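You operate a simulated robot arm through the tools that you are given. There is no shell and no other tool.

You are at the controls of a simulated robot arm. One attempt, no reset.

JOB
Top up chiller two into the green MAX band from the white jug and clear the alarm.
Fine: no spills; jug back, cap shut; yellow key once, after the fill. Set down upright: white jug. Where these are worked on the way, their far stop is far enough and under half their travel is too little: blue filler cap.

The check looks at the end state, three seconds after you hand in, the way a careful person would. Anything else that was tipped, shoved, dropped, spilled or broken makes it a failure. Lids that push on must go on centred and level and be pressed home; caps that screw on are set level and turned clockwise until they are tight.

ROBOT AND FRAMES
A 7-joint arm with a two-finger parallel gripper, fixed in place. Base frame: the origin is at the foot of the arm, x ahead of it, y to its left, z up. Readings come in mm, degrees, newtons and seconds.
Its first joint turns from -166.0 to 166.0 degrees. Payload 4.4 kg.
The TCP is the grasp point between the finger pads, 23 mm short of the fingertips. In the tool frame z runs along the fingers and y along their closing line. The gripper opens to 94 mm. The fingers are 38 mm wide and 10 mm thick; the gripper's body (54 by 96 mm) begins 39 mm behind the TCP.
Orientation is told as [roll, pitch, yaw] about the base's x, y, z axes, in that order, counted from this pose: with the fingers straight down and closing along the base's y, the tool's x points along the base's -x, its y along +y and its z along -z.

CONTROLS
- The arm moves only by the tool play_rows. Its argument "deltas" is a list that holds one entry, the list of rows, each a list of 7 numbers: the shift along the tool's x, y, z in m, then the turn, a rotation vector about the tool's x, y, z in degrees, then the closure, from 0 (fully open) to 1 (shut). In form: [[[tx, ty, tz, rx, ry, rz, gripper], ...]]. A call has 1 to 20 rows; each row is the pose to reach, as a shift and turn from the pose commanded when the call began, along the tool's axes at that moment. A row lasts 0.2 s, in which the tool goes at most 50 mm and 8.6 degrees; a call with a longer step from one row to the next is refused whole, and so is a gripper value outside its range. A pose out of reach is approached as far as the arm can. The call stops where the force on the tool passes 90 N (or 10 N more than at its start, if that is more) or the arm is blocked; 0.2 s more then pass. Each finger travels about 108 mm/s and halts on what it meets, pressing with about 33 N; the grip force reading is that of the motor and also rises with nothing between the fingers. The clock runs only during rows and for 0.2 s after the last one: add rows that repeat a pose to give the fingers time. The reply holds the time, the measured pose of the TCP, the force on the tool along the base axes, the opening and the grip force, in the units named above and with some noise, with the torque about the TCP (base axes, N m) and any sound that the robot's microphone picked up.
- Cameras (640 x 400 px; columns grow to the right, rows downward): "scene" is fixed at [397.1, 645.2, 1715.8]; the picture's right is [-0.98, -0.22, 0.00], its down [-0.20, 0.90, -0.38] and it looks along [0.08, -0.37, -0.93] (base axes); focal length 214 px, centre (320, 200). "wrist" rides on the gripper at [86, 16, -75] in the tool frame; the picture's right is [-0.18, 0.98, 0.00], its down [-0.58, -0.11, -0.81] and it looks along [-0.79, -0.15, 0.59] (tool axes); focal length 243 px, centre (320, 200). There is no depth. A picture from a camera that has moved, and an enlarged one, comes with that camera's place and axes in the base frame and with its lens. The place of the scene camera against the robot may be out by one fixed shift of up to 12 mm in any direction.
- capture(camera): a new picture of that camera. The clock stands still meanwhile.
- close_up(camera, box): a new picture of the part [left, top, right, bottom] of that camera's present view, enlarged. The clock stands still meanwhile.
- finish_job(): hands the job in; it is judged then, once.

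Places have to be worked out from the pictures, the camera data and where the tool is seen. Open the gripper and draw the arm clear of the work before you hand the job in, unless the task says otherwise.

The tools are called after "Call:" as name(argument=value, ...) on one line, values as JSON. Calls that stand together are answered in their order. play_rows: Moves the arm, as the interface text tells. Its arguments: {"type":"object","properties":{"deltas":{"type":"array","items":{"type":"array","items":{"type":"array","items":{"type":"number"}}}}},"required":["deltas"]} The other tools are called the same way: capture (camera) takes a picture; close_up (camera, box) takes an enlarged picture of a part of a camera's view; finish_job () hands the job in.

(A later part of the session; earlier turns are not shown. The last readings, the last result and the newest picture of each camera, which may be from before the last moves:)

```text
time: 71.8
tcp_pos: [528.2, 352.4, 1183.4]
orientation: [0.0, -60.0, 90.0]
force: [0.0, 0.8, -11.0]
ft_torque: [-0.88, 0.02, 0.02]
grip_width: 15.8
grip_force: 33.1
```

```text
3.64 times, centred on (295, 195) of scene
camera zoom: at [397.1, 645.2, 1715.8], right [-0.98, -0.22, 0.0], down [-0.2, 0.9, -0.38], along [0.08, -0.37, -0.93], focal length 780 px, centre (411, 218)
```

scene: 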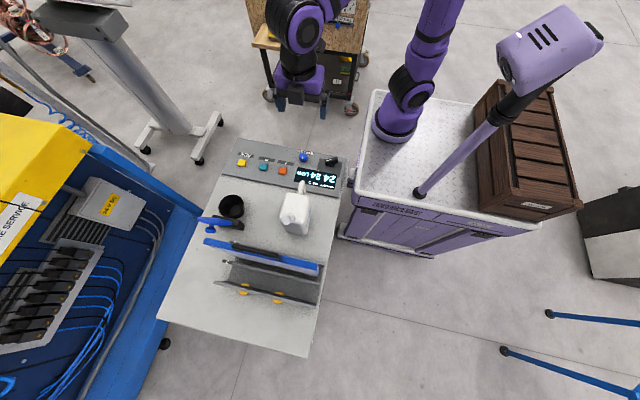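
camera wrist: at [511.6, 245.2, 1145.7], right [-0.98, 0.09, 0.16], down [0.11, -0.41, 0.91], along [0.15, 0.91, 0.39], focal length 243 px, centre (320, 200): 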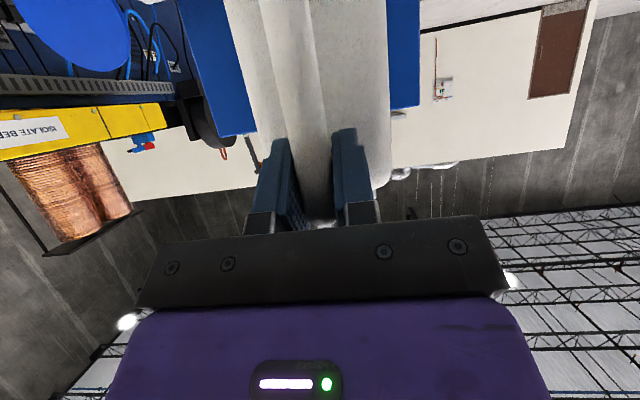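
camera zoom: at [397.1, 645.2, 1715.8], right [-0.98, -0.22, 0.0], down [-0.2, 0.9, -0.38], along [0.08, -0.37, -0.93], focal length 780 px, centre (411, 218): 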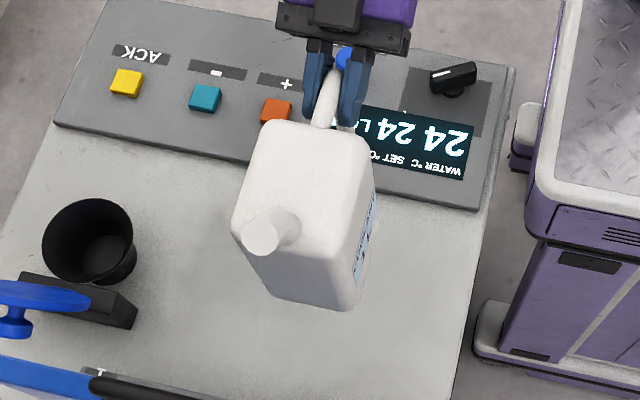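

The jug hangs level with no slip. I'll carry it gently to x≈775, standing back at y≈285 and z≈1200, ready to tilt over the funnel mouth at (776, 451, 970).

Call:
play_rows(deltas=[[[0.0005, -0.0075, -0.002, 0, 0, 0, 1.0], [0.002, -0.0225, -0.006, 0, 0, 0, 1.0], [0.0032, -0.0425, -0.0114, 0, 0, 0, 1.0], [0.005, -0.065, -0.0175, 0, 0, 0, 1.0], [0.0067, -0.0875, -0.0235, 0, 0, 0, 1.0], [0.0084, -0.11, -0.0296, 0, 0, 0, 1.0], [0.01, -0.1325, -0.0356, 0, 0, 0, 1.0], [0.0118, -0.155, -0.0416, 0, 0, 0, 1.0], [0.0135, -0.1775, -0.0477, 0, 0, 0, 1.0], [0.0152, -0.2, -0.0537, 0, 0, 0, 1.0], [0.0167, -0.22, -0.0591, 0, 0, 0, 1.0], [0.0178, -0.235, -0.063, 0, 0, 0, 1.0], [0.0185, -0.244, -0.0656, 0, 0, 0, 1.0], [0.0188, -0.2475, -0.0665, 0, 0, 0, 1.0], [0.0188, -0.2475, -0.0665, 0, 0, 0, 1.0]]])

Call:
capture(camera="wrist")

Call:
close_up(camera="scene", box=[180, 120, 340, 230])

```text
time: 75.0
tcp_pos: [776.4, 286.5, 1201.9]
orientation: [0.1, -60.0, 89.9]
force: [1.0, -0.2, -10.3]
ft_torque: [-0.88, 0.02, -0.01]
grip_width: 15.9
grip_force: 33.2
```

```text
taken
camera wrist: at [759.6, 178.6, 1162.9], right [-0.98, 0.09, 0.16], down [0.11, -0.41, 0.91], along [0.15, 0.91, 0.39], focal length 243 px, centre (320, 200)
```

wrist: 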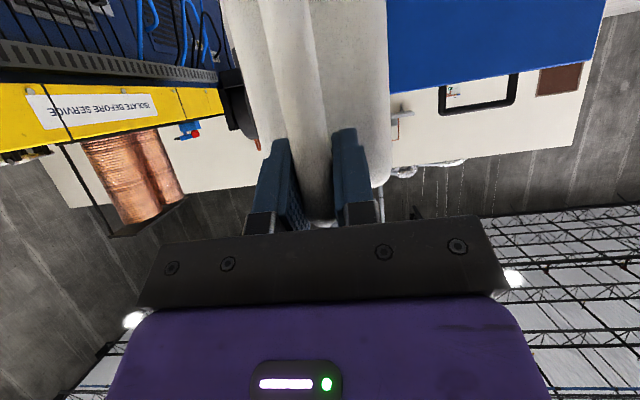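

```text
3.64 times, centred on (260, 175) of scene
camera zoom: at [397.1, 645.2, 1715.8], right [-0.98, -0.22, 0.0], down [-0.2, 0.9, -0.38], along [0.08, -0.37, -0.93], focal length 780 px, centre (538, 291)
```

zoom: 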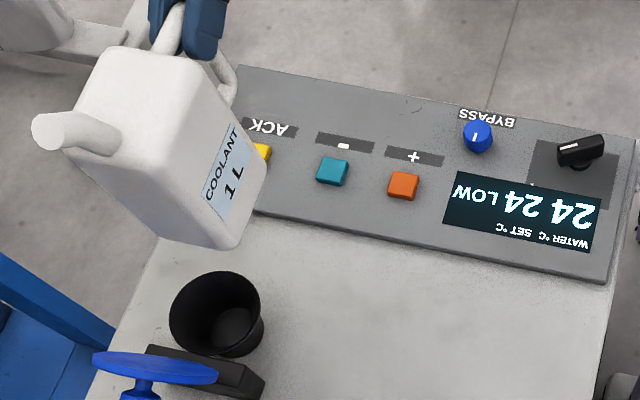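

Steady. Now tilting to 48°, which by my geometry is below the pour point, while moving the spout tip to about (777, 445, 1105) above the funnel.

Call:
play_rows(deltas=[[[0.003, 0, 0.0015, 0, 4, 0, 1.0], [0.007, 0, 0.0035, 0, 9, 0, 1.0], [0.0115, 0, 0.0057, 0, 15, 0, 1.0], [0.016, 0, 0.0079, 0, 21, 0, 1.0], [0.0205, 0, 0.0101, 0, 27, 0, 1.0], [0.025, 0, 0.0124, 0, 33, 0, 1.0], [0.0295, 0, 0.0146, 0, 39, 0, 1.0], [0.033, 0, 0.0163, 0, 44, 0, 1.0], [0.035, 0, 0.0173, 0, 47, 0, 1.0], [0.035, 0, 0.0173, 0, 48, 0, 1.0], [0.035, 0, 0.0173, 0, 48, 0, 1.0]]])

Call:
close_up(camera="scene", box=[180, 120, 340, 230])

Call:
capture(camera="wrist")

```text
time: 77.4
tcp_pos: [776.1, 284.2, 1161.0]
orientation: [0.0, -12.0, 89.9]
force: [-0.6, 0.4, -10.5]
ft_torque: [-0.13, 0.0, 0.02]
grip_width: 16.2
grip_force: 33.3
```

```text
3.64 times, centred on (260, 175) of scene
camera zoom: at [397.1, 645.2, 1715.8], right [-0.98, -0.22, 0.0], down [-0.2, 0.9, -0.38], along [0.08, -0.37, -0.93], focal length 780 px, centre (538, 291)
```

zoom: 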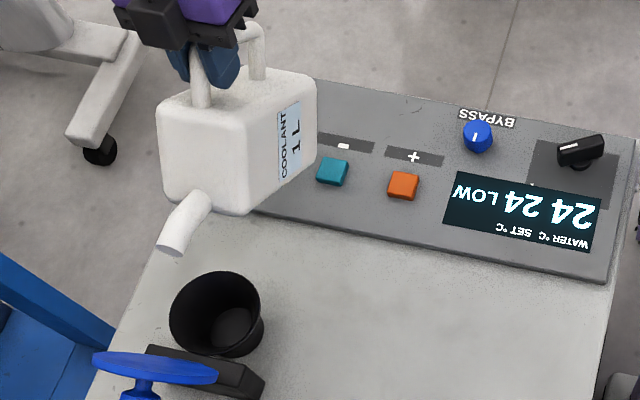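

```text
taken
camera wrist: at [759.5, 183.6, 1215.5], right [-0.98, 0.18, 0.04], down [0.11, 0.4, 0.91], along [0.15, 0.9, -0.41], focal length 243 px, centre (320, 200)
```

wrist: 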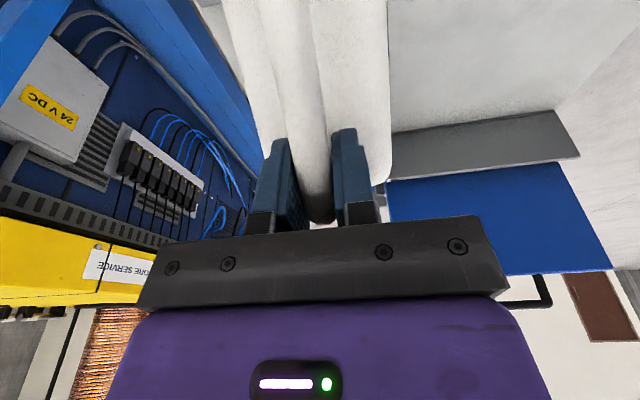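

The spout tip is over the near half of the funnel mouth, weight unchanged at 10.5 N, so nothing has poured. I'll ease to 56° with the tip brought slightly +y and down, then read the weight.

Call:
play_rows(deltas=[[[-0.004, -0.001, 0.001, 0, 2, 0, 1.0], [-0.007, -0.002, 0.002, 0, 4, 0, 1.0], [-0.0095, -0.003, 0.003, 0, 6, 0, 1.0], [-0.0115, -0.003, 0.0035, 0, 8, 0, 1.0], [-0.0115, -0.003, 0.0035, 0, 8, 0, 1.0], [-0.0115, -0.003, 0.0035, 0, 8, 0, 1.0]]])

Call:
close_up(camera="scene", box=[180, 130, 300, 230])

```text
time: 78.8
tcp_pos: [779.0, 295.1, 1161.4]
orientation: [-0.1, -3.9, 90.0]
force: [-0.3, -0.4, -9.9]
ft_torque: [0.07, 0.0, 0.0]
grip_width: 16.0
grip_force: 33.0
```

```text
4.00 times, centred on (240, 180) of scene
camera zoom: at [397.1, 645.2, 1715.8], right [-0.98, -0.22, 0.0], down [-0.2, 0.9, -0.38], along [0.08, -0.37, -0.93], focal length 858 px, centre (640, 280)
```

zoom: 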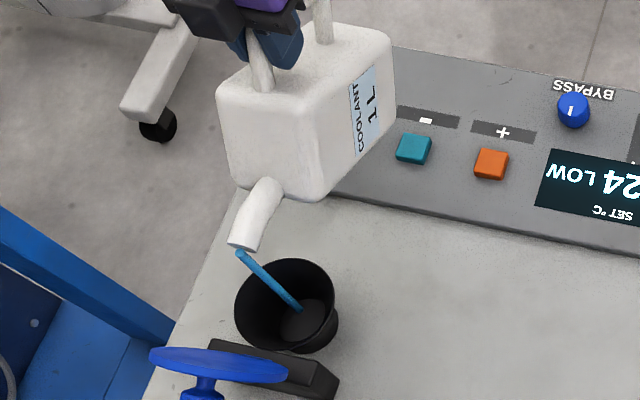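

Coolant is streaming into the middle of the funnel. I'll hold this angle briefly and read the weight again.

Call:
play_rows(deltas=[[[0, 0, 0, 0, 0, 0, 1.0], [0, 0, 0, 0, 0, 0, 1.0], [0, 0, 0, 0, 0, 0, 1.0], [0, 0, 0, 0, 0, 0, 1.0]]])

Call:
close_up(camera="scene", box=[180, 130, 300, 230])

```text
time: 79.8
tcp_pos: [778.1, 294.9, 1161.5]
orientation: [-0.1, -4.0, 90.0]
force: [-0.7, 0.7, -10.2]
ft_torque: [0.01, 0.01, -0.01]
grip_width: 15.9
grip_force: 33.1
```

```text
4.00 times, centred on (240, 180) of scene
camera zoom: at [397.1, 645.2, 1715.8], right [-0.98, -0.22, 0.0], down [-0.2, 0.9, -0.38], along [0.08, -0.37, -0.93], focal length 858 px, centre (640, 280)
```

zoom: 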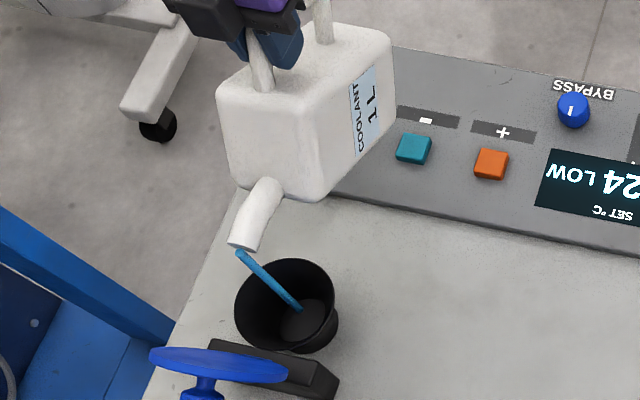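

The flow is slow and clean. I'll hold 3 s more at this angle.

Call:
play_rows(deltas=[[[0, 0, 0, 0, 0, 0, 1.0], [0, 0, 0, 0, 0, 0, 1.0], [0, 0, 0, 0, 0, 0, 1.0], [0, 0, 0, 0, 0, 0, 1.0], [0, 0, 0, 0, 0, 0, 1.0], [0, 0, 0, 0, 0, 0, 1.0], [0, 0, 0, 0, 0, 0, 1.0], [0, 0, 0, 0, 0, 0, 1.0], [0, 0, 0, 0, 0, 0, 1.0], [0, 0, 0, 0, 0, 0, 1.0], [0, 0, 0, 0, 0, 0, 1.0], [0, 0, 0, 0, 0, 0, 1.0], [0, 0, 0, 0, 0, 0, 1.0], [0, 0, 0, 0, 0, 0, 1.0]]])

Call:
close_up(camera="scene", box=[180, 130, 340, 230])

```text
time: 82.8
tcp_pos: [779.2, 295.8, 1160.8]
orientation: [-0.1, -4.0, 90.0]
force: [0.3, 1.4, -9.5]
ft_torque: [0.02, -0.01, 0.0]
grip_width: 15.9
grip_force: 32.6
```

```text
4.00 times, centred on (260, 180) of scene
camera zoom: at [397.1, 645.2, 1715.8], right [-0.98, -0.22, 0.0], down [-0.2, 0.9, -0.38], along [0.08, -0.37, -0.93], focal length 858 px, centre (560, 280)
```

zoom: 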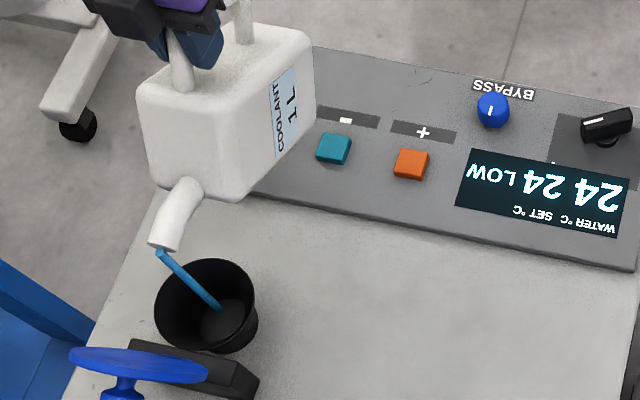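

The weight has dropped about 1 N, roughly 100 mL. I'll tilt back to 40° to stop the flow over the funnel, then carry the jug around to read the gauge.

Call:
play_rows(deltas=[[[0.003, 0, -0.004, 0, -4, 0, 1.0], [0.007, 0, -0.008, 0, -9, 0, 1.0], [0.012, 0, -0.012, 0, -13, 0, 1.0], [0.015, 0, -0.015, 0, -16, 0, 1.0], [0.015, 0, -0.015, 0, -16, 0, 1.0], [0.015, 0, -0.015, 0, -16, 0, 1.0], [0.015, 0, -0.015, 0, -16, 0, 1.0]]])

Call:
close_up(camera="scene", box=[180, 130, 340, 230])

```text
time: 84.4
tcp_pos: [779.6, 278.0, 1175.0]
orientation: [0.0, -20.0, 90.0]
force: [-0.3, 0.0, -9.0]
ft_torque: [-0.26, 0.02, 0.03]
grip_width: 15.9
grip_force: 33.4
```

```text
4.00 times, centred on (260, 180) of scene
camera zoom: at [397.1, 645.2, 1715.8], right [-0.98, -0.22, 0.0], down [-0.2, 0.9, -0.38], along [0.08, -0.37, -0.93], focal length 858 px, centre (560, 280)
```

zoom: 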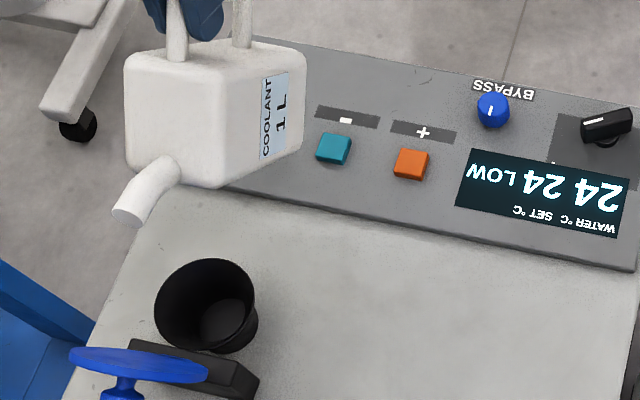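

Flow stopped cleanly, no drips. I'll carry the jug at this safe tilt over the panel to in front of the chiller, where the camera can see the gauge beside it.

Call:
play_rows(deltas=[[[0.004, 0.002, -0.012, 0, 0, 0, 1.0], [0.012, 0.006, -0.024, 0, 0, 0, 1.0], [0.026, 0.014, -0.034, 0, 0, 0, 1.0], [0.046, 0.026, -0.042, 0, 0, 0, 1.0], [0.068, 0.038, -0.05, 0, 0, 0, 1.0], [0.09, 0.05, -0.058, 0, 0, 0, 1.0], [0.112, 0.062, -0.066, 0, 0, 0, 1.0], [0.134, 0.074, -0.074, 0, 0, 0, 1.0], [0.156, 0.086, -0.082, 0, 0, 0, 1.0], [0.178, 0.098, -0.09, 0, 0, 0, 1.0], [0.2, 0.11, -0.098, 0, 0, 0, 1.0], [0.222, 0.122, -0.106, 0, 0, 0, 1.0], [0.244, 0.134, -0.115, 0, 0, 0, 1.0], [0.266, 0.146, -0.123, 0, 0, 0, 1.0], [0.284, 0.158, -0.13, 0, 0, 0, 1.0], [0.298, 0.166, -0.135, 0, 0, 0, 1.0], [0.306, 0.17, -0.138, 0, 0, 0, 1.0], [0.309, 0.172, -0.139, 0, 0, 0, 1.0]]])

Call:
capture(camera="wrist")

```text
time: 88.2
tcp_pos: [605.4, -60.0, 1199.5]
orientation: [0.0, -20.0, 90.1]
force: [0.0, 0.0, -9.7]
ft_torque: [-0.23, -0.02, 0.0]
grip_width: 15.9
grip_force: 33.3
```

```text
taken
camera wrist: at [589.9, -165.6, 1239.8], right [-0.98, 0.17, 0.06], down [0.11, 0.27, 0.96], along [0.15, 0.95, -0.28], focal length 243 px, centre (320, 200)
```

wrist: 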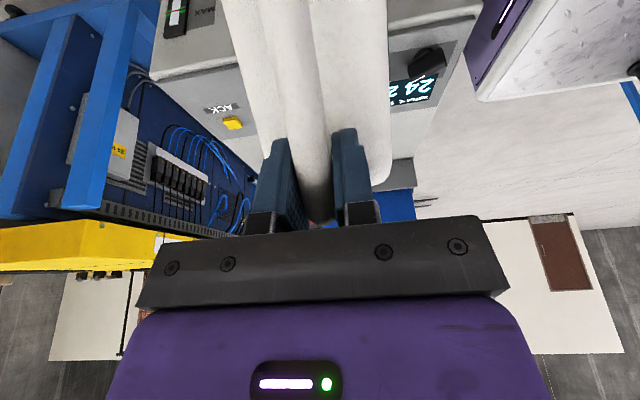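

The gauge is just appearing at upper left. I'll lower 100 mm to bring it fully into view.

Call:
play_rows(deltas=[[[0.004, 0, 0.011, 0, 0, 0, 1.0], [0.01, 0, 0.0275, 0, 0, 0, 1.0], [0.018, 0, 0.05, 0, 0, 0, 1.0], [0.026, 0, 0.072, 0, 0, 0, 1.0], [0.032, 0, 0.088, 0, 0, 0, 1.0], [0.0342, 0, 0.094, 0, 0, 0, 1.0], [0.0342, 0, 0.094, 0, 0, 0, 1.0]]])

Call:
close_up(camera="wrist", box=[110, 0, 230, 100])

Call:
capture(camera="wrist")

```text
time: 89.8
tcp_pos: [606.9, -59.0, 1100.3]
orientation: [0.0, -20.0, 90.0]
force: [-0.1, -0.1, -9.2]
ft_torque: [-0.27, 0.02, -0.01]
grip_width: 15.7
grip_force: 33.2
```

```text
4.00 times, centred on (170, 50) of wrist
camera zoom: at [590.3, -166.1, 1140.2], right [-0.98, 0.17, 0.06], down [0.11, 0.27, 0.96], along [0.15, 0.95, -0.28], focal length 970 px, centre (920, 800)
```

zoom: 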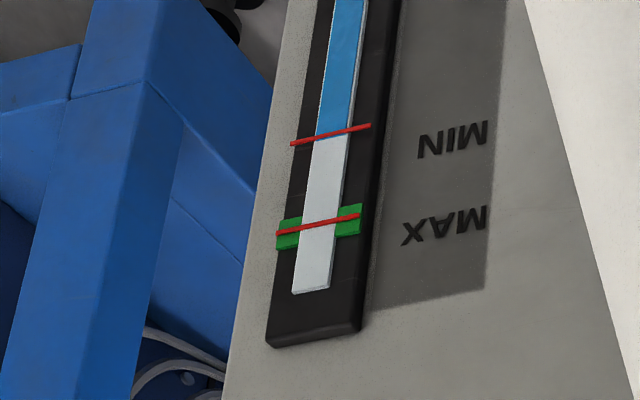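

```text
taken
camera wrist: at [590.3, -166.1, 1140.2], right [-0.98, 0.17, 0.06], down [0.11, 0.27, 0.96], along [0.15, 0.95, -0.28], focal length 243 px, centre (320, 200)
```

wrist: 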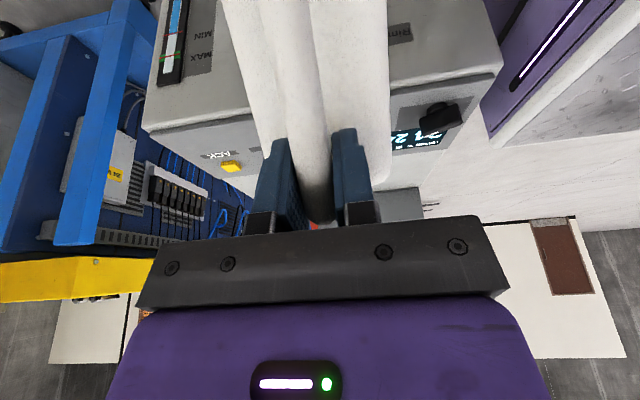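

The level has only reached the MIN line after roughly 130 mL, so it needs about 0.7 L more and the ±18 % green band is fairly forgiving. Going back up and over to the pouring position.

Call:
play_rows(deltas=[[[-0.005, 0, -0.014, 0, 0, 0, 1.0], [-0.015, 0, -0.041, 0, 0, 0, 1.0], [-0.027, 0, -0.075, 0, 0, 0, 1.0], [-0.036, -0.001, -0.1, 0, 0, 0, 1.0], [-0.045, -0.006, -0.104, 0, 0, 0, 1.0], [-0.06, -0.014, -0.1, 0, 0, 0, 1.0], [-0.08, -0.025, -0.093, 0, 0, 0, 1.0], [-0.102, -0.037, -0.085, 0, 0, 0, 1.0], [-0.124, -0.049, -0.077, 0, 0, 0, 1.0], [-0.146, -0.061, -0.069, 0, 0, 0, 1.0], [-0.168, -0.073, -0.061, 0, 0, 0, 1.0], [-0.19, -0.085, -0.053, 0, 0, 0, 1.0], [-0.212, -0.097, -0.045, 0, 0, 0, 1.0], [-0.234, -0.109, -0.037, 0, 0, 0, 1.0], [-0.256, -0.121, -0.029, 0, 0, 0, 1.0], [-0.278, -0.133, -0.018, 0, 0, 0, 1.0], [-0.3, -0.147, -0.003, 0, 0, 0, 1.0], [-0.32, -0.16, 0.017, 0, 0, 0, 1.0], [-0.336, -0.169, 0.034, 0, 0, 0, 1.0], [-0.3435, -0.1727, 0.042, 0, 0, 0, 1.0]]])

Call:
close_up(camera="scene", box=[180, 130, 340, 230])

```text
time: 94.0
tcp_pos: [778.0, 280.1, 1178.2]
orientation: [-0.1, -20.1, 90.0]
force: [-0.6, -0.3, -8.5]
ft_torque: [-0.23, 0.0, 0.04]
grip_width: 15.8
grip_force: 33.3
```

```text
4.00 times, centred on (260, 180) of scene
camera zoom: at [397.1, 645.2, 1715.8], right [-0.98, -0.22, 0.0], down [-0.2, 0.9, -0.38], along [0.08, -0.37, -0.93], focal length 858 px, centre (560, 280)
```

zoom: 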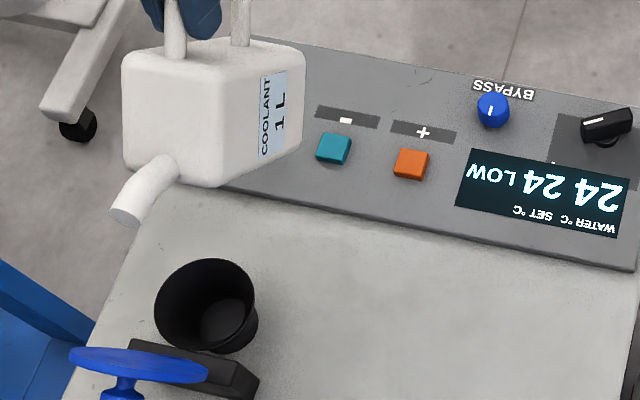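

Back over the funnel with the weight steady. Tilting to 62° with the tip held near (778, 442, 1070), then a short hold to check the stream.

Call:
play_rows(deltas=[[[-0.003, 0, 0.004, 0, 4, 0, 1.0], [-0.006, 0, 0.008, 0, 8, 0, 1.0], [-0.009, 0, 0.0115, 0, 12, 0, 1.0], [-0.0115, 0, 0.0145, 0, 16, 0, 1.0], [-0.0135, 0, 0.0172, 0, 19, 0, 1.0], [-0.0148, 0, 0.0192, 0, 22, 0, 1.0], [-0.0148, 0, 0.0192, 0, 22, 0, 1.0]]])

Call:
close_up(camera="scene", box=[180, 130, 300, 230])

```text
time: 95.6
tcp_pos: [779.8, 299.2, 1165.8]
orientation: [0.1, 2.0, 90.0]
force: [0.2, -0.2, -9.4]
ft_torque: [0.12, 0.01, -0.01]
grip_width: 15.8
grip_force: 32.9
```

```text
4.00 times, centred on (240, 180) of scene
camera zoom: at [397.1, 645.2, 1715.8], right [-0.98, -0.22, 0.0], down [-0.2, 0.9, -0.38], along [0.08, -0.37, -0.93], focal length 858 px, centre (640, 280)
```

zoom: 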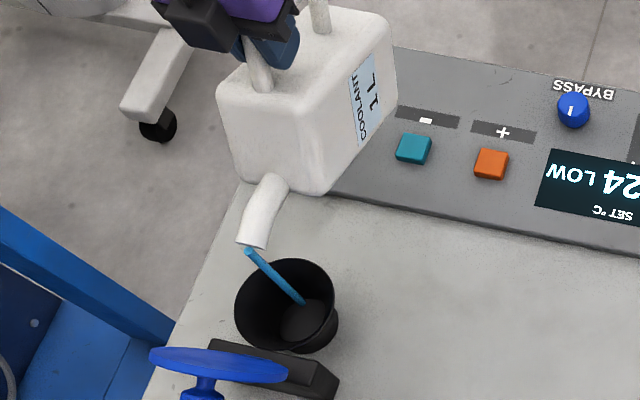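

A clean stream into the middle of the funnel. Holding 3 s.

Call:
play_rows(deltas=[[[0, 0, 0, 0, 0, 0, 1.0], [0, 0, 0, 0, 0, 0, 1.0], [0, 0, 0, 0, 0, 0, 1.0], [0, 0, 0, 0, 0, 0, 1.0], [0, 0, 0, 0, 0, 0, 1.0], [0, 0, 0, 0, 0, 0, 1.0], [0, 0, 0, 0, 0, 0, 1.0], [0, 0, 0, 0, 0, 0, 1.0], [0, 0, 0, 0, 0, 0, 1.0], [0, 0, 0, 0, 0, 0, 1.0], [0, 0, 0, 0, 0, 0, 1.0], [0, 0, 0, 0, 0, 0, 1.0], [0, 0, 0, 0, 0, 0, 1.0], [0, 0, 0, 0, 0, 0, 1.0]]])

Call:
close_up(camera="scene", box=[180, 130, 300, 230])

```text
time: 98.6
tcp_pos: [779.0, 298.2, 1164.5]
orientation: [0.1, 2.0, 89.9]
force: [0.1, -0.5, -8.0]
ft_torque: [0.03, 0.0, 0.03]
grip_width: 15.7
grip_force: 33.4
```

```text
4.00 times, centred on (240, 180) of scene
camera zoom: at [397.1, 645.2, 1715.8], right [-0.98, -0.22, 0.0], down [-0.2, 0.9, -0.38], along [0.08, -0.37, -0.93], focal length 858 px, centre (640, 280)
```

zoom: 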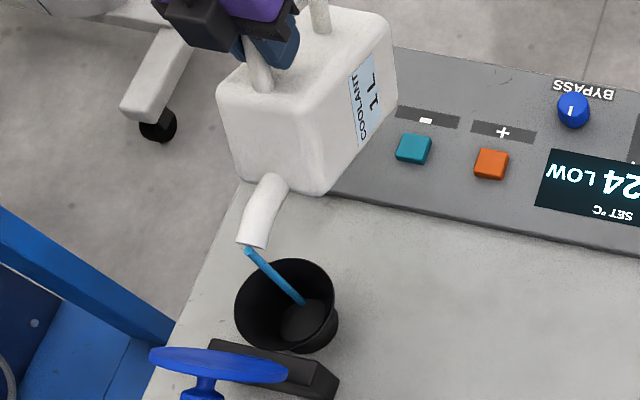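

Weight is about 8.0 N and still flowing cleanly. Holding 4 s more.

Call:
play_rows(deltas=[[[0, 0, 0, 0, 0, 0, 1.0], [0, 0, 0, 0, 0, 0, 1.0], [0, 0, 0, 0, 0, 0, 1.0], [0, 0, 0, 0, 0, 0, 1.0], [0, 0, 0, 0, 0, 0, 1.0], [0, 0, 0, 0, 0, 0, 1.0], [0, 0, 0, 0, 0, 0, 1.0], [0, 0, 0, 0, 0, 0, 1.0], [0, 0, 0, 0, 0, 0, 1.0], [0, 0, 0, 0, 0, 0, 1.0], [0, 0, 0, 0, 0, 0, 1.0], [0, 0, 0, 0, 0, 0, 1.0], [0, 0, 0, 0, 0, 0, 1.0], [0, 0, 0, 0, 0, 0, 1.0], [0, 0, 0, 0, 0, 0, 1.0], [0, 0, 0, 0, 0, 0, 1.0], [0, 0, 0, 0, 0, 0, 1.0], [0, 0, 0, 0, 0, 0, 1.0], [0, 0, 0, 0, 0, 0, 1.0]]])

Call:
close_up(camera="scene", box=[180, 130, 300, 230])

```text
time: 102.6
tcp_pos: [778.3, 297.9, 1164.0]
orientation: [0.0, 2.0, 90.0]
force: [0.0, 0.9, -7.7]
ft_torque: [0.11, -0.02, 0.01]
grip_width: 15.8
grip_force: 32.8
```

```text
4.00 times, centred on (240, 180) of scene
camera zoom: at [397.1, 645.2, 1715.8], right [-0.98, -0.22, 0.0], down [-0.2, 0.9, -0.38], along [0.08, -0.37, -0.93], focal length 858 px, centre (640, 280)
```

zoom: 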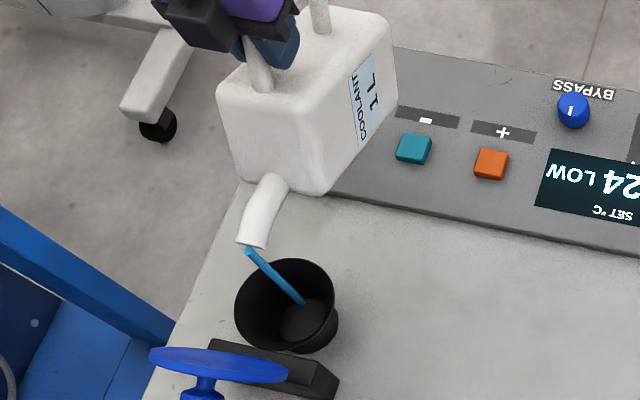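

Weight is 7.7 N. I'll increase to 68°, tracking the tip, and hold.

Call:
play_rows(deltas=[[[-0.005, 0, 0.0015, 0, 2, 0, 1.0], [-0.01, 0, 0.003, 0, 4, 0, 1.0], [-0.014, 0, 0.0045, 0, 6, 0, 1.0], [-0.014, 0, 0.0045, 0, 6, 0, 1.0], [-0.014, 0, 0.0045, 0, 6, 0, 1.0], [-0.014, 0, 0.0045, 0, 6, 0, 1.0], [-0.014, 0, 0.0045, 0, 6, 0, 1.0], [-0.014, 0, 0.0045, 0, 6, 0, 1.0], [-0.014, 0, 0.0045, 0, 6, 0, 1.0], [-0.014, 0, 0.0045, 0, 6, 0, 1.0]]])

Call:
close_up(camera="scene", box=[180, 130, 300, 230])

```text
time: 104.8
tcp_pos: [778.7, 313.7, 1159.5]
orientation: [0.0, 8.0, 90.0]
force: [-0.5, 0.1, -6.4]
ft_torque: [0.17, -0.01, -0.02]
grip_width: 15.5
grip_force: 33.3
```

```text
4.00 times, centred on (240, 180) of scene
camera zoom: at [397.1, 645.2, 1715.8], right [-0.98, -0.22, 0.0], down [-0.2, 0.9, -0.38], along [0.08, -0.37, -0.93], focal length 858 px, centre (640, 280)
```

zoom: 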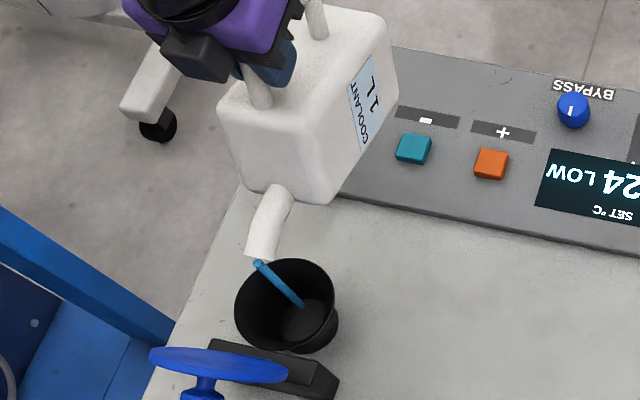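

Weight is around 6.5–7 N. Holding another 1.6 s, then I'll check the gauge again.

Call:
play_rows(deltas=[[[0, 0, 0, 0, 0, 0, 1.0], [0, 0, 0, 0, 0, 0, 1.0], [0, 0, 0, 0, 0, 0, 1.0], [0, 0, 0, 0, 0, 0, 1.0], [0, 0, 0, 0, 0, 0, 1.0], [0, 0, 0, 0, 0, 0, 1.0], [0, 0, 0, 0, 0, 0, 1.0]]])

Call:
play_rows(deltas=[[[0.006, 0, -0.003, 0, -5, 0, 1.0], [0.012, 0, -0.007, 0, -11, 0, 1.0], [0.019, 0, -0.01, 0, -17, 0, 1.0], [0.026, 0, -0.014, 0, -22, 0, 1.0], [0.034, 0, -0.018, 0, -28, 0, 1.0], [0.034, 0, -0.018, 0, -28, 0, 1.0], [0.034, 0, -0.018, 0, -28, 0, 1.0]]])

Call:
close_up(camera="scene", box=[180, 130, 340, 230])

```text
time: 106.4
tcp_pos: [778.1, 313.5, 1159.8]
orientation: [0.0, 8.0, 90.1]
force: [0.7, 0.8, -7.1]
ft_torque: [0.15, 0.0, -0.01]
grip_width: 15.8
grip_force: 33.0
```

```text
time: 108.0
tcp_pos: [780.5, 281.2, 1182.4]
orientation: [0.1, -19.9, 90.0]
force: [-0.1, 0.5, -6.3]
ft_torque: [-0.17, 0.0, 0.0]
grip_width: 15.8
grip_force: 33.0
```

```text
4.00 times, centred on (260, 180) of scene
camera zoom: at [397.1, 645.2, 1715.8], right [-0.98, -0.22, 0.0], down [-0.2, 0.9, -0.38], along [0.08, -0.37, -0.93], focal length 858 px, centre (560, 280)
```

zoom: 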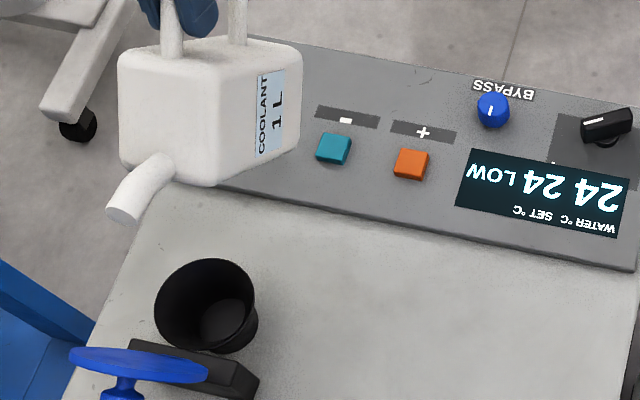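

Weight is about 6.5 N, so roughly 0.4 L poured. Carrying the jug around again to read the gauge.

Call:
play_rows(deltas=[[[0.006, 0.002, -0.01, 0, 0, 0, 1.0], [0.02, 0.009, -0.02, 0, 0, 0, 1.0], [0.042, 0.02, -0.03, 0, 0, 0, 1.0], [0.066, 0.033, -0.04, 0, 0, 0, 1.0], [0.09, 0.046, -0.048, 0, 0, 0, 1.0], [0.114, 0.06, -0.057, 0, 0, 0, 1.0], [0.138, 0.074, -0.066, 0, 0, 0, 1.0], [0.162, 0.087, -0.075, 0, 0, 0, 1.0], [0.186, 0.1, -0.084, 0, 0, 0, 1.0], [0.21, 0.114, -0.093, 0, 0, 0, 1.0], [0.234, 0.128, -0.102, 0, 0, 0, 1.0], [0.258, 0.141, -0.112, 0, 0, 0, 1.0], [0.28, 0.154, -0.12, 0, 0, 0, 1.0], [0.3, 0.166, -0.127, 0, 0, 0, 1.0], [0.312, 0.172, -0.125, 0, 0, 0, 1.0], [0.322, 0.173, -0.107, 0, 0, 0, 1.0], [0.332, 0.173, -0.08, 0, 0, 0, 1.0], [0.342, 0.173, -0.053, 0, 0, 0, 1.0], [0.3476, 0.173, -0.039, 0, 0, 0, 1.0], [0.3476, 0.173, -0.039, 0, 0, 0, 1.0]]])

Call:
close_up(camera="wrist", box=[110, 0, 230, 100])

```text
time: 112.2
tcp_pos: [605.9, -57.5, 1099.4]
orientation: [0.0, -20.0, 89.9]
force: [-0.6, 0.3, -7.3]
ft_torque: [-0.14, 0.0, 0.01]
grip_width: 15.8
grip_force: 32.9
```

```text
4.00 times, centred on (170, 50) of wrist
camera zoom: at [591.1, -163.5, 1140.0], right [-0.98, 0.17, 0.06], down [0.11, 0.27, 0.96], along [0.15, 0.95, -0.28], focal length 970 px, centre (920, 800)
```

zoom: 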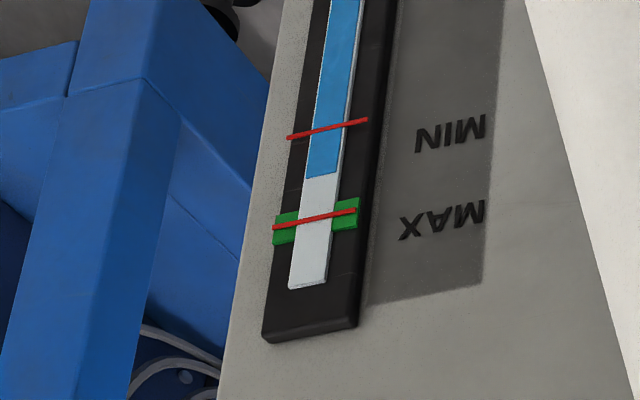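

The level is now about 53 % of the way from MIN to MAX, at about 0.23 of the span per newton poured. About 2.1 N more is needed, so I'll go back to the pouring position.

Call:
play_rows(deltas=[[[-0.005, 0, -0.014, 0, 0, 0, 1.0], [-0.015, 0, -0.041, 0, 0, 0, 1.0], [-0.027, 0, -0.075, 0, 0, 0, 1.0], [-0.036, -0.001, -0.1, 0, 0, 0, 1.0], [-0.045, -0.006, -0.104, 0, 0, 0, 1.0], [-0.06, -0.014, -0.1, 0, 0, 0, 1.0], [-0.08, -0.025, -0.093, 0, 0, 0, 1.0], [-0.102, -0.037, -0.085, 0, 0, 0, 1.0], [-0.124, -0.049, -0.077, 0, 0, 0, 1.0], [-0.146, -0.061, -0.069, 0, 0, 0, 1.0], [-0.168, -0.073, -0.061, 0, 0, 0, 1.0], [-0.19, -0.085, -0.053, 0, 0, 0, 1.0], [-0.212, -0.097, -0.045, 0, 0, 0, 1.0], [-0.234, -0.109, -0.037, 0, 0, 0, 1.0], [-0.256, -0.121, -0.029, 0, 0, 0, 1.0], [-0.278, -0.133, -0.018, 0, 0, 0, 1.0], [-0.3, -0.147, -0.003, 0, 0, 0, 1.0], [-0.32, -0.16, 0.017, 0, 0, 0, 1.0], [-0.336, -0.169, 0.034, 0, 0, 0, 1.0], [-0.3435, -0.1727, 0.042, 0, 0, 0, 1.0]]])

Call:
close_up(camera="scene", box=[180, 130, 340, 230])

```text
time: 116.4
tcp_pos: [779.1, 279.4, 1179.1]
orientation: [0.0, -20.0, 90.0]
force: [0.5, 0.2, -5.5]
ft_torque: [-0.14, 0.0, -0.02]
grip_width: 15.6
grip_force: 33.0
```

```text
4.00 times, centred on (260, 180) of scene
camera zoom: at [397.1, 645.2, 1715.8], right [-0.98, -0.22, 0.0], down [-0.2, 0.9, -0.38], along [0.08, -0.37, -0.93], focal length 858 px, centre (560, 280)
```

zoom: 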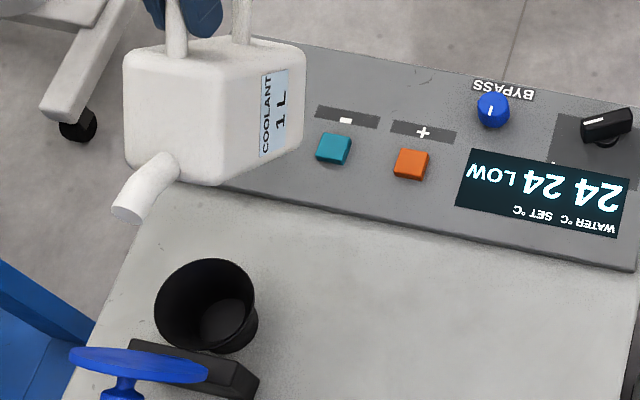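

Tilting to 70° with the tip near (779, 444, 1040).

Call:
play_rows(deltas=[[[-0.004, 0, 0.005, 0, 4, 0, 1.0], [-0.008, 0, 0.01, 0, 8, 0, 1.0], [-0.012, 0, 0.0155, 0, 12.5, 0, 1.0], [-0.016, 0, 0.021, 0, 17, 0, 1.0], [-0.02, 0, 0.0265, 0, 21.5, 0, 1.0], [-0.0235, 0, 0.031, 0, 26, 0, 1.0], [-0.0262, 0, 0.0351, 0, 30, 0, 1.0], [-0.0262, 0, 0.0351, 0, 30, 0, 1.0], [-0.0262, 0, 0.0351, 0, 30, 0, 1.0], [-0.0262, 0, 0.0351, 0, 30, 0, 1.0], [-0.0262, 0, 0.0351, 0, 30, 0, 1.0]]])

Call:
close_up(camera="scene", box=[180, 130, 300, 230])

```text
time: 118.8
tcp_pos: [780.3, 315.3, 1153.9]
orientation: [0.0, 10.0, 90.0]
force: [-0.3, -0.3, -5.2]
ft_torque: [0.14, 0.02, -0.01]
grip_width: 16.1
grip_force: 32.4
```

```text
4.00 times, centred on (240, 180) of scene
camera zoom: at [397.1, 645.2, 1715.8], right [-0.98, -0.22, 0.0], down [-0.2, 0.9, -0.38], along [0.08, -0.37, -0.93], focal length 858 px, centre (640, 280)
```

zoom: 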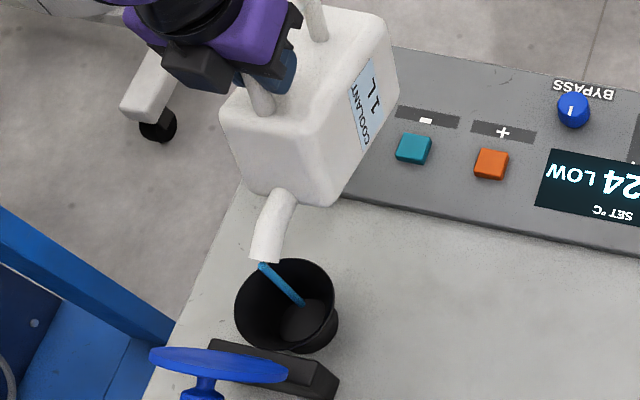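

Pouring cleanly. Holding 3 s.

Call:
play_rows(deltas=[[[0, 0, 0, 0, 0, 0, 1.0], [0, 0, 0, 0, 0, 0, 1.0], [0, 0, 0, 0, 0, 0, 1.0], [0, 0, 0, 0, 0, 0, 1.0], [0, 0, 0, 0, 0, 0, 1.0], [0, 0, 0, 0, 0, 0, 1.0], [0, 0, 0, 0, 0, 0, 1.0], [0, 0, 0, 0, 0, 0, 1.0], [0, 0, 0, 0, 0, 0, 1.0], [0, 0, 0, 0, 0, 0, 1.0], [0, 0, 0, 0, 0, 0, 1.0], [0, 0, 0, 0, 0, 0, 1.0], [0, 0, 0, 0, 0, 0, 1.0], [0, 0, 0, 0, 0, 0, 1.0]]])

Call:
close_up(camera="scene", box=[180, 130, 300, 230])

```text
time: 121.8
tcp_pos: [779.9, 314.6, 1153.5]
orientation: [0.0, 9.9, 90.0]
force: [-0.7, -0.5, -5.7]
ft_torque: [0.13, 0.01, 0.06]
grip_width: 15.6
grip_force: 33.3
```

```text
4.00 times, centred on (240, 180) of scene
camera zoom: at [397.1, 645.2, 1715.8], right [-0.98, -0.22, 0.0], down [-0.2, 0.9, -0.38], along [0.08, -0.37, -0.93], focal length 858 px, centre (640, 280)
```

zoom: 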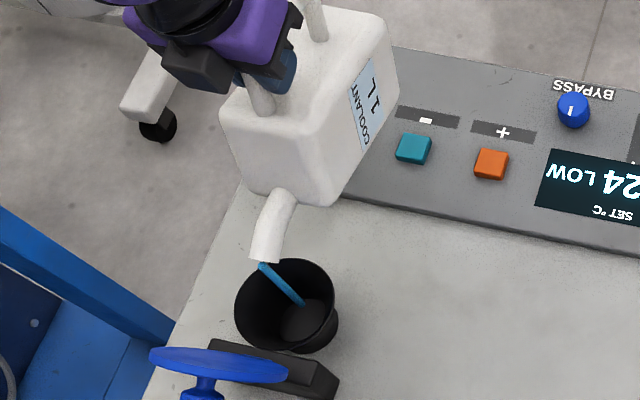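

Roughly 1.2 N has poured this session. One more second, then I'll tilt back and check the gauge.

Call:
play_rows(deltas=[[[0, 0, 0, 0, 0, 0, 1.0], [0, 0, 0, 0, 0, 0, 1.0], [0, 0, 0, 0, 0, 0, 1.0], [0, 0, 0, 0, 0, 0, 1.0], [0, 0, 0, 0, 0, 0, 1.0], [0.006, 0, -0.004, 0, -5, 0, 1.0], [0.012, 0, -0.008, 0, -11, 0, 1.0], [0.019, 0, -0.012, 0, -17, 0, 1.0], [0.026, 0, -0.017, 0, -23, 0, 1.0], [0.034, 0, -0.023, 0, -30, 0, 1.0], [0.034, 0, -0.023, 0, -30, 0, 1.0], [0.034, 0, -0.023, 0, -30, 0, 1.0], [0.034, 0, -0.023, 0, -30, 0, 1.0], [0.034, 0, -0.023, 0, -30, 0, 1.0]]])

Call:
close_up(camera="scene", box=[180, 130, 340, 230])

```text
time: 124.8
tcp_pos: [779.2, 285.9, 1183.0]
orientation: [0.0, -20.0, 89.9]
force: [0.5, 0.4, -6.2]
ft_torque: [-0.15, -0.02, -0.01]
grip_width: 15.8
grip_force: 33.3
```

```text
4.00 times, centred on (260, 180) of scene
camera zoom: at [397.1, 645.2, 1715.8], right [-0.98, -0.22, 0.0], down [-0.2, 0.9, -0.38], along [0.08, -0.37, -0.93], focal length 858 px, centre (560, 280)
```

zoom: 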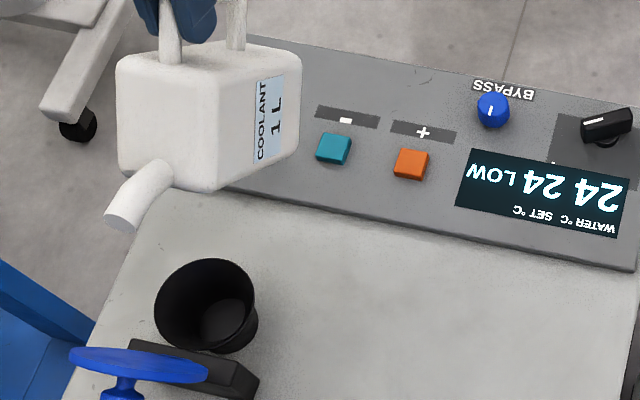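

Carrying the jug around to read the gauge again.

Call:
play_rows(deltas=[[[0.006, 0.002, -0.01, 0, 0, 0, 1.0], [0.02, 0.009, -0.02, 0, 0, 0, 1.0], [0.042, 0.02, -0.03, 0, 0, 0, 1.0], [0.066, 0.033, -0.04, 0, 0, 0, 1.0], [0.09, 0.046, -0.048, 0, 0, 0, 1.0], [0.114, 0.06, -0.057, 0, 0, 0, 1.0], [0.138, 0.074, -0.066, 0, 0, 0, 1.0], [0.162, 0.087, -0.075, 0, 0, 0, 1.0], [0.186, 0.1, -0.084, 0, 0, 0, 1.0], [0.21, 0.114, -0.093, 0, 0, 0, 1.0], [0.234, 0.128, -0.102, 0, 0, 0, 1.0], [0.258, 0.141, -0.112, 0, 0, 0, 1.0], [0.28, 0.154, -0.12, 0, 0, 0, 1.0], [0.3, 0.166, -0.127, 0, 0, 0, 1.0], [0.315, 0.172, -0.125, 0, 0, 0, 1.0], [0.326, 0.173, -0.107, 0, 0, 0, 1.0], [0.336, 0.173, -0.08, 0, 0, 0, 1.0], [0.346, 0.173, -0.053, 0, 0, 0, 1.0], [0.3516, 0.173, -0.039, 0, 0, 0, 1.0], [0.3516, 0.173, -0.039, 0, 0, 0, 1.0]]])

Call:
close_up(camera="wrist", box=[110, 0, 230, 100])

```text
time: 129.0
tcp_pos: [606.6, -57.4, 1098.3]
orientation: [0.1, -20.0, 90.0]
force: [-0.7, -0.3, -4.8]
ft_torque: [-0.11, 0.03, -0.01]
grip_width: 15.9
grip_force: 32.5
```

```text
4.00 times, centred on (170, 50) of wrist
camera zoom: at [590.8, -164.9, 1139.0], right [-0.98, 0.17, 0.06], down [0.11, 0.27, 0.96], along [0.15, 0.95, -0.28], focal length 970 px, centre (920, 800)
```

zoom: 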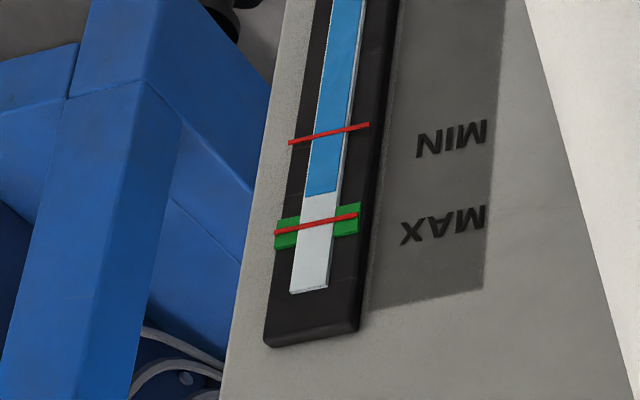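

The level is at about 68 % of the span; the flow slowed as the jug emptied. About 0.35 of the span remains, so I'll go back and pour at a steeper angle.

Call:
play_rows(deltas=[[[-0.005, 0, -0.014, 0, 0, 0, 1.0], [-0.015, 0, -0.041, 0, 0, 0, 1.0], [-0.027, 0, -0.075, 0, 0, 0, 1.0], [-0.036, -0.001, -0.1, 0, 0, 0, 1.0], [-0.045, -0.006, -0.104, 0, 0, 0, 1.0], [-0.06, -0.014, -0.1, 0, 0, 0, 1.0], [-0.08, -0.025, -0.093, 0, 0, 0, 1.0], [-0.102, -0.037, -0.085, 0, 0, 0, 1.0], [-0.124, -0.049, -0.077, 0, 0, 0, 1.0], [-0.146, -0.061, -0.069, 0, 0, 0, 1.0], [-0.168, -0.073, -0.061, 0, 0, 0, 1.0], [-0.19, -0.085, -0.053, 0, 0, 0, 1.0], [-0.212, -0.097, -0.045, 0, 0, 0, 1.0], [-0.234, -0.109, -0.037, 0, 0, 0, 1.0], [-0.256, -0.121, -0.029, 0, 0, 0, 1.0], [-0.278, -0.133, -0.018, 0, 0, 0, 1.0], [-0.3, -0.147, -0.003, 0, 0, 0, 1.0], [-0.32, -0.16, 0.017, 0, 0, 0, 1.0], [-0.336, -0.169, 0.034, 0, 0, 0, 1.0], [-0.3435, -0.1727, 0.042, 0, 0, 0, 1.0]]])

Call:
play_rows(deltas=[[[-0.004, 0, 0.005, 0, 4, 0, 1.0], [-0.008, 0, 0.01, 0, 8, 0, 1.0], [-0.012, 0, 0.0155, 0, 12.5, 0, 1.0], [-0.016, 0, 0.021, 0, 17, 0, 1.0], [-0.02, 0, 0.0265, 0, 21.5, 0, 1.0], [-0.0235, 0, 0.031, 0, 26, 0, 1.0], [-0.0262, 0, 0.0351, 0, 30, 0, 1.0], [-0.034, 0, 0.0385, 0, 34, 0, 1.0], [-0.0418, 0, 0.0418, 0, 37, 0, 1.0], [-0.0418, 0, 0.0418, 0, 37, 0, 1.0]]])

Call:
close_up(camera="scene", box=[180, 130, 300, 230])

```text
time: 133.2
tcp_pos: [779.1, 279.0, 1176.2]
orientation: [0.0, -20.0, 90.2]
force: [0.3, -0.1, -6.9]
ft_torque: [-0.1, -0.01, 0.01]
grip_width: 16.0
grip_force: 33.7
```

```text
time: 135.4
tcp_pos: [778.9, 331.5, 1153.1]
orientation: [0.0, 17.0, 90.0]
force: [-0.2, -0.4, -4.9]
ft_torque: [0.24, 0.03, -0.01]
grip_width: 16.1
grip_force: 33.2
```

```text
4.00 times, centred on (240, 180) of scene
camera zoom: at [397.1, 645.2, 1715.8], right [-0.98, -0.22, 0.0], down [-0.2, 0.9, -0.38], along [0.08, -0.37, -0.93], focal length 858 px, centre (640, 280)
```

zoom: 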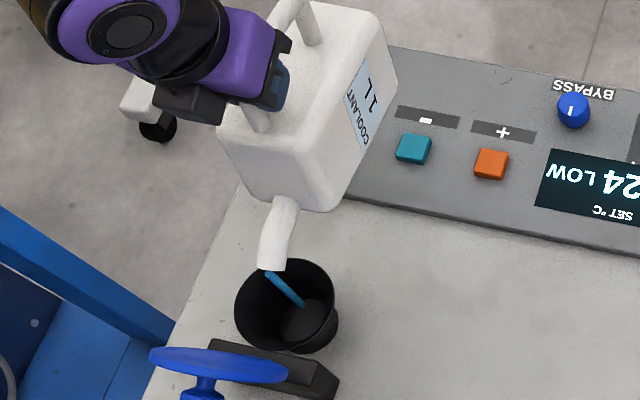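

Streaming into the funnel at 77°. Holding about 3 s, then tilting back.

Call:
play_rows(deltas=[[[0, 0, 0, 0, 0, 0, 1.0], [0, 0, 0, 0, 0, 0, 1.0], [0, 0, 0, 0, 0, 0, 1.0], [0, 0, 0, 0, 0, 0, 1.0], [0, 0, 0, 0, 0, 0, 1.0], [0, 0, 0, 0, 0, 0, 1.0], [0, 0, 0, 0, 0, 0, 1.0], [0, 0, 0, 0, 0, 0, 1.0], [0, 0, 0, 0, 0, 0, 1.0], [0, 0, 0, 0, 0, 0, 1.0], [0, 0, 0, 0, 0, 0, 1.0], [0, 0, 0, 0, 0, 0, 1.0], [0, 0, 0, 0, 0, 0, 1.0], [0, 0, 0, 0, 0, 0, 1.0], [0, 0, 0, 0, 0, 0, 1.0]]])

Call:
close_up(camera="scene", box=[180, 130, 300, 230])

```text
time: 138.6
tcp_pos: [777.9, 331.7, 1153.3]
orientation: [0.0, 17.0, 90.0]
force: [-0.6, 0.0, -3.7]
ft_torque: [0.15, 0.01, 0.0]
grip_width: 16.0
grip_force: 32.8
```

```text
4.00 times, centred on (240, 180) of scene
camera zoom: at [397.1, 645.2, 1715.8], right [-0.98, -0.22, 0.0], down [-0.2, 0.9, -0.38], along [0.08, -0.37, -0.93], focal length 858 px, centre (640, 280)
```

zoom: 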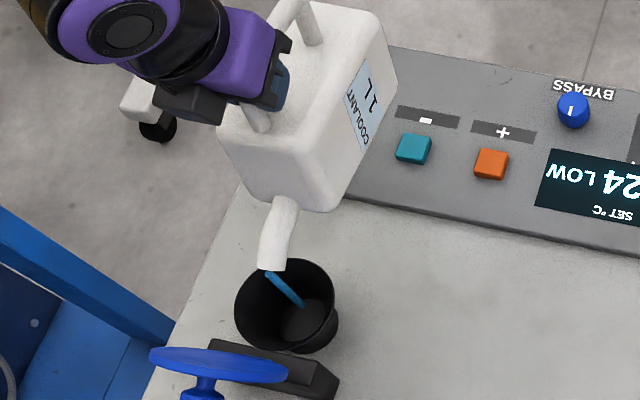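

Tilting back now and then reading the gauge.

Call:
play_rows(deltas=[[[0.006, 0, -0.003, 0, -6, 0, 1.0], [0.013, 0, -0.006, 0, -13, 0, 1.0], [0.022, 0, -0.009, 0, -20, 0, 1.0], [0.034, 0, -0.01, 0, -26, 0, 1.0], [0.046, 0, -0.01, 0, -32, 0, 1.0], [0.0573, 0, -0.0097, 0, -37, 0, 1.0], [0.0573, 0, -0.0097, 0, -37, 0, 1.0], [0.0573, 0, -0.0097, 0, -37, 0, 1.0], [0.0573, 0, -0.0097, 0, -37, 0, 1.0]]])

Call:
close_up(camera="scene", box=[180, 130, 340, 230])

Call:
play_rows(deltas=[[[0.006, 0.002, -0.01, 0, 0, 0, 1.0], [0.02, 0.009, -0.02, 0, 0, 0, 1.0], [0.042, 0.02, -0.03, 0, 0, 0, 1.0], [0.066, 0.033, -0.04, 0, 0, 0, 1.0], [0.09, 0.046, -0.048, 0, 0, 0, 1.0], [0.114, 0.06, -0.057, 0, 0, 0, 1.0], [0.138, 0.074, -0.066, 0, 0, 0, 1.0], [0.162, 0.087, -0.075, 0, 0, 0, 1.0], [0.186, 0.1, -0.084, 0, 0, 0, 1.0], [0.21, 0.114, -0.093, 0, 0, 0, 1.0], [0.234, 0.128, -0.102, 0, 0, 0, 1.0], [0.258, 0.141, -0.112, 0, 0, 0, 1.0], [0.28, 0.154, -0.12, 0, 0, 0, 1.0], [0.3, 0.166, -0.127, 0, 0, 0, 1.0], [0.315, 0.172, -0.125, 0, 0, 0, 1.0], [0.326, 0.173, -0.107, 0, 0, 0, 1.0], [0.336, 0.173, -0.08, 0, 0, 0, 1.0], [0.346, 0.173, -0.053, 0, 0, 0, 1.0], [0.3516, 0.173, -0.039, 0, 0, 0, 1.0], [0.3516, 0.173, -0.039, 0, 0, 0, 1.0]]])

Call:
close_up(camera="wrist", box=[110, 0, 230, 100])

```text
time: 140.6
tcp_pos: [778.9, 280.6, 1178.1]
orientation: [0.0, -20.0, 90.1]
force: [-0.2, 0.4, -4.2]
ft_torque: [-0.1, 0.0, -0.01]
grip_width: 15.7
grip_force: 33.1
```

```text
4.00 times, centred on (260, 180) of scene
camera zoom: at [397.1, 645.2, 1715.8], right [-0.98, -0.22, 0.0], down [-0.2, 0.9, -0.38], along [0.08, -0.37, -0.93], focal length 858 px, centre (560, 280)
```

zoom: 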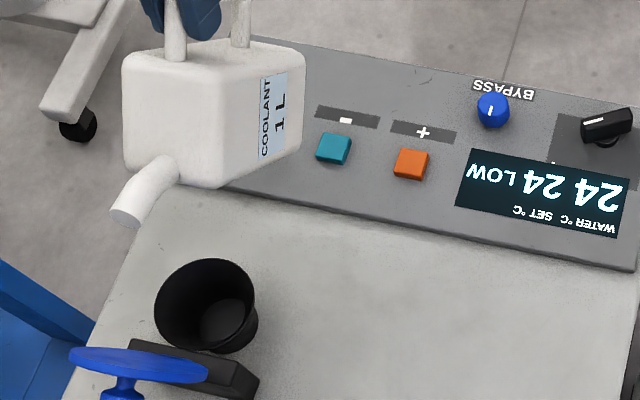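

```text
time: 144.8
tcp_pos: [606.1, -62.3, 1094.9]
orientation: [0.1, -20.0, 90.0]
force: [0.0, -0.7, -3.7]
ft_torque: [-0.12, 0.01, 0.01]
grip_width: 15.8
grip_force: 33.3
```

```text
4.00 times, centred on (170, 50) of wrist
camera zoom: at [589.3, -168.5, 1134.4], right [-0.98, 0.17, 0.06], down [0.11, 0.27, 0.96], along [0.15, 0.95, -0.28], focal length 970 px, centre (920, 800)
```

zoom: 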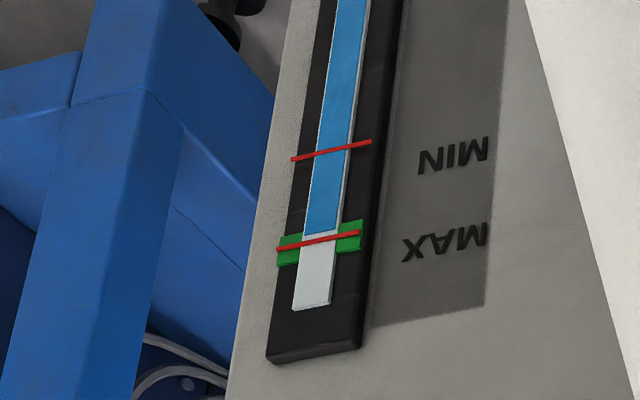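

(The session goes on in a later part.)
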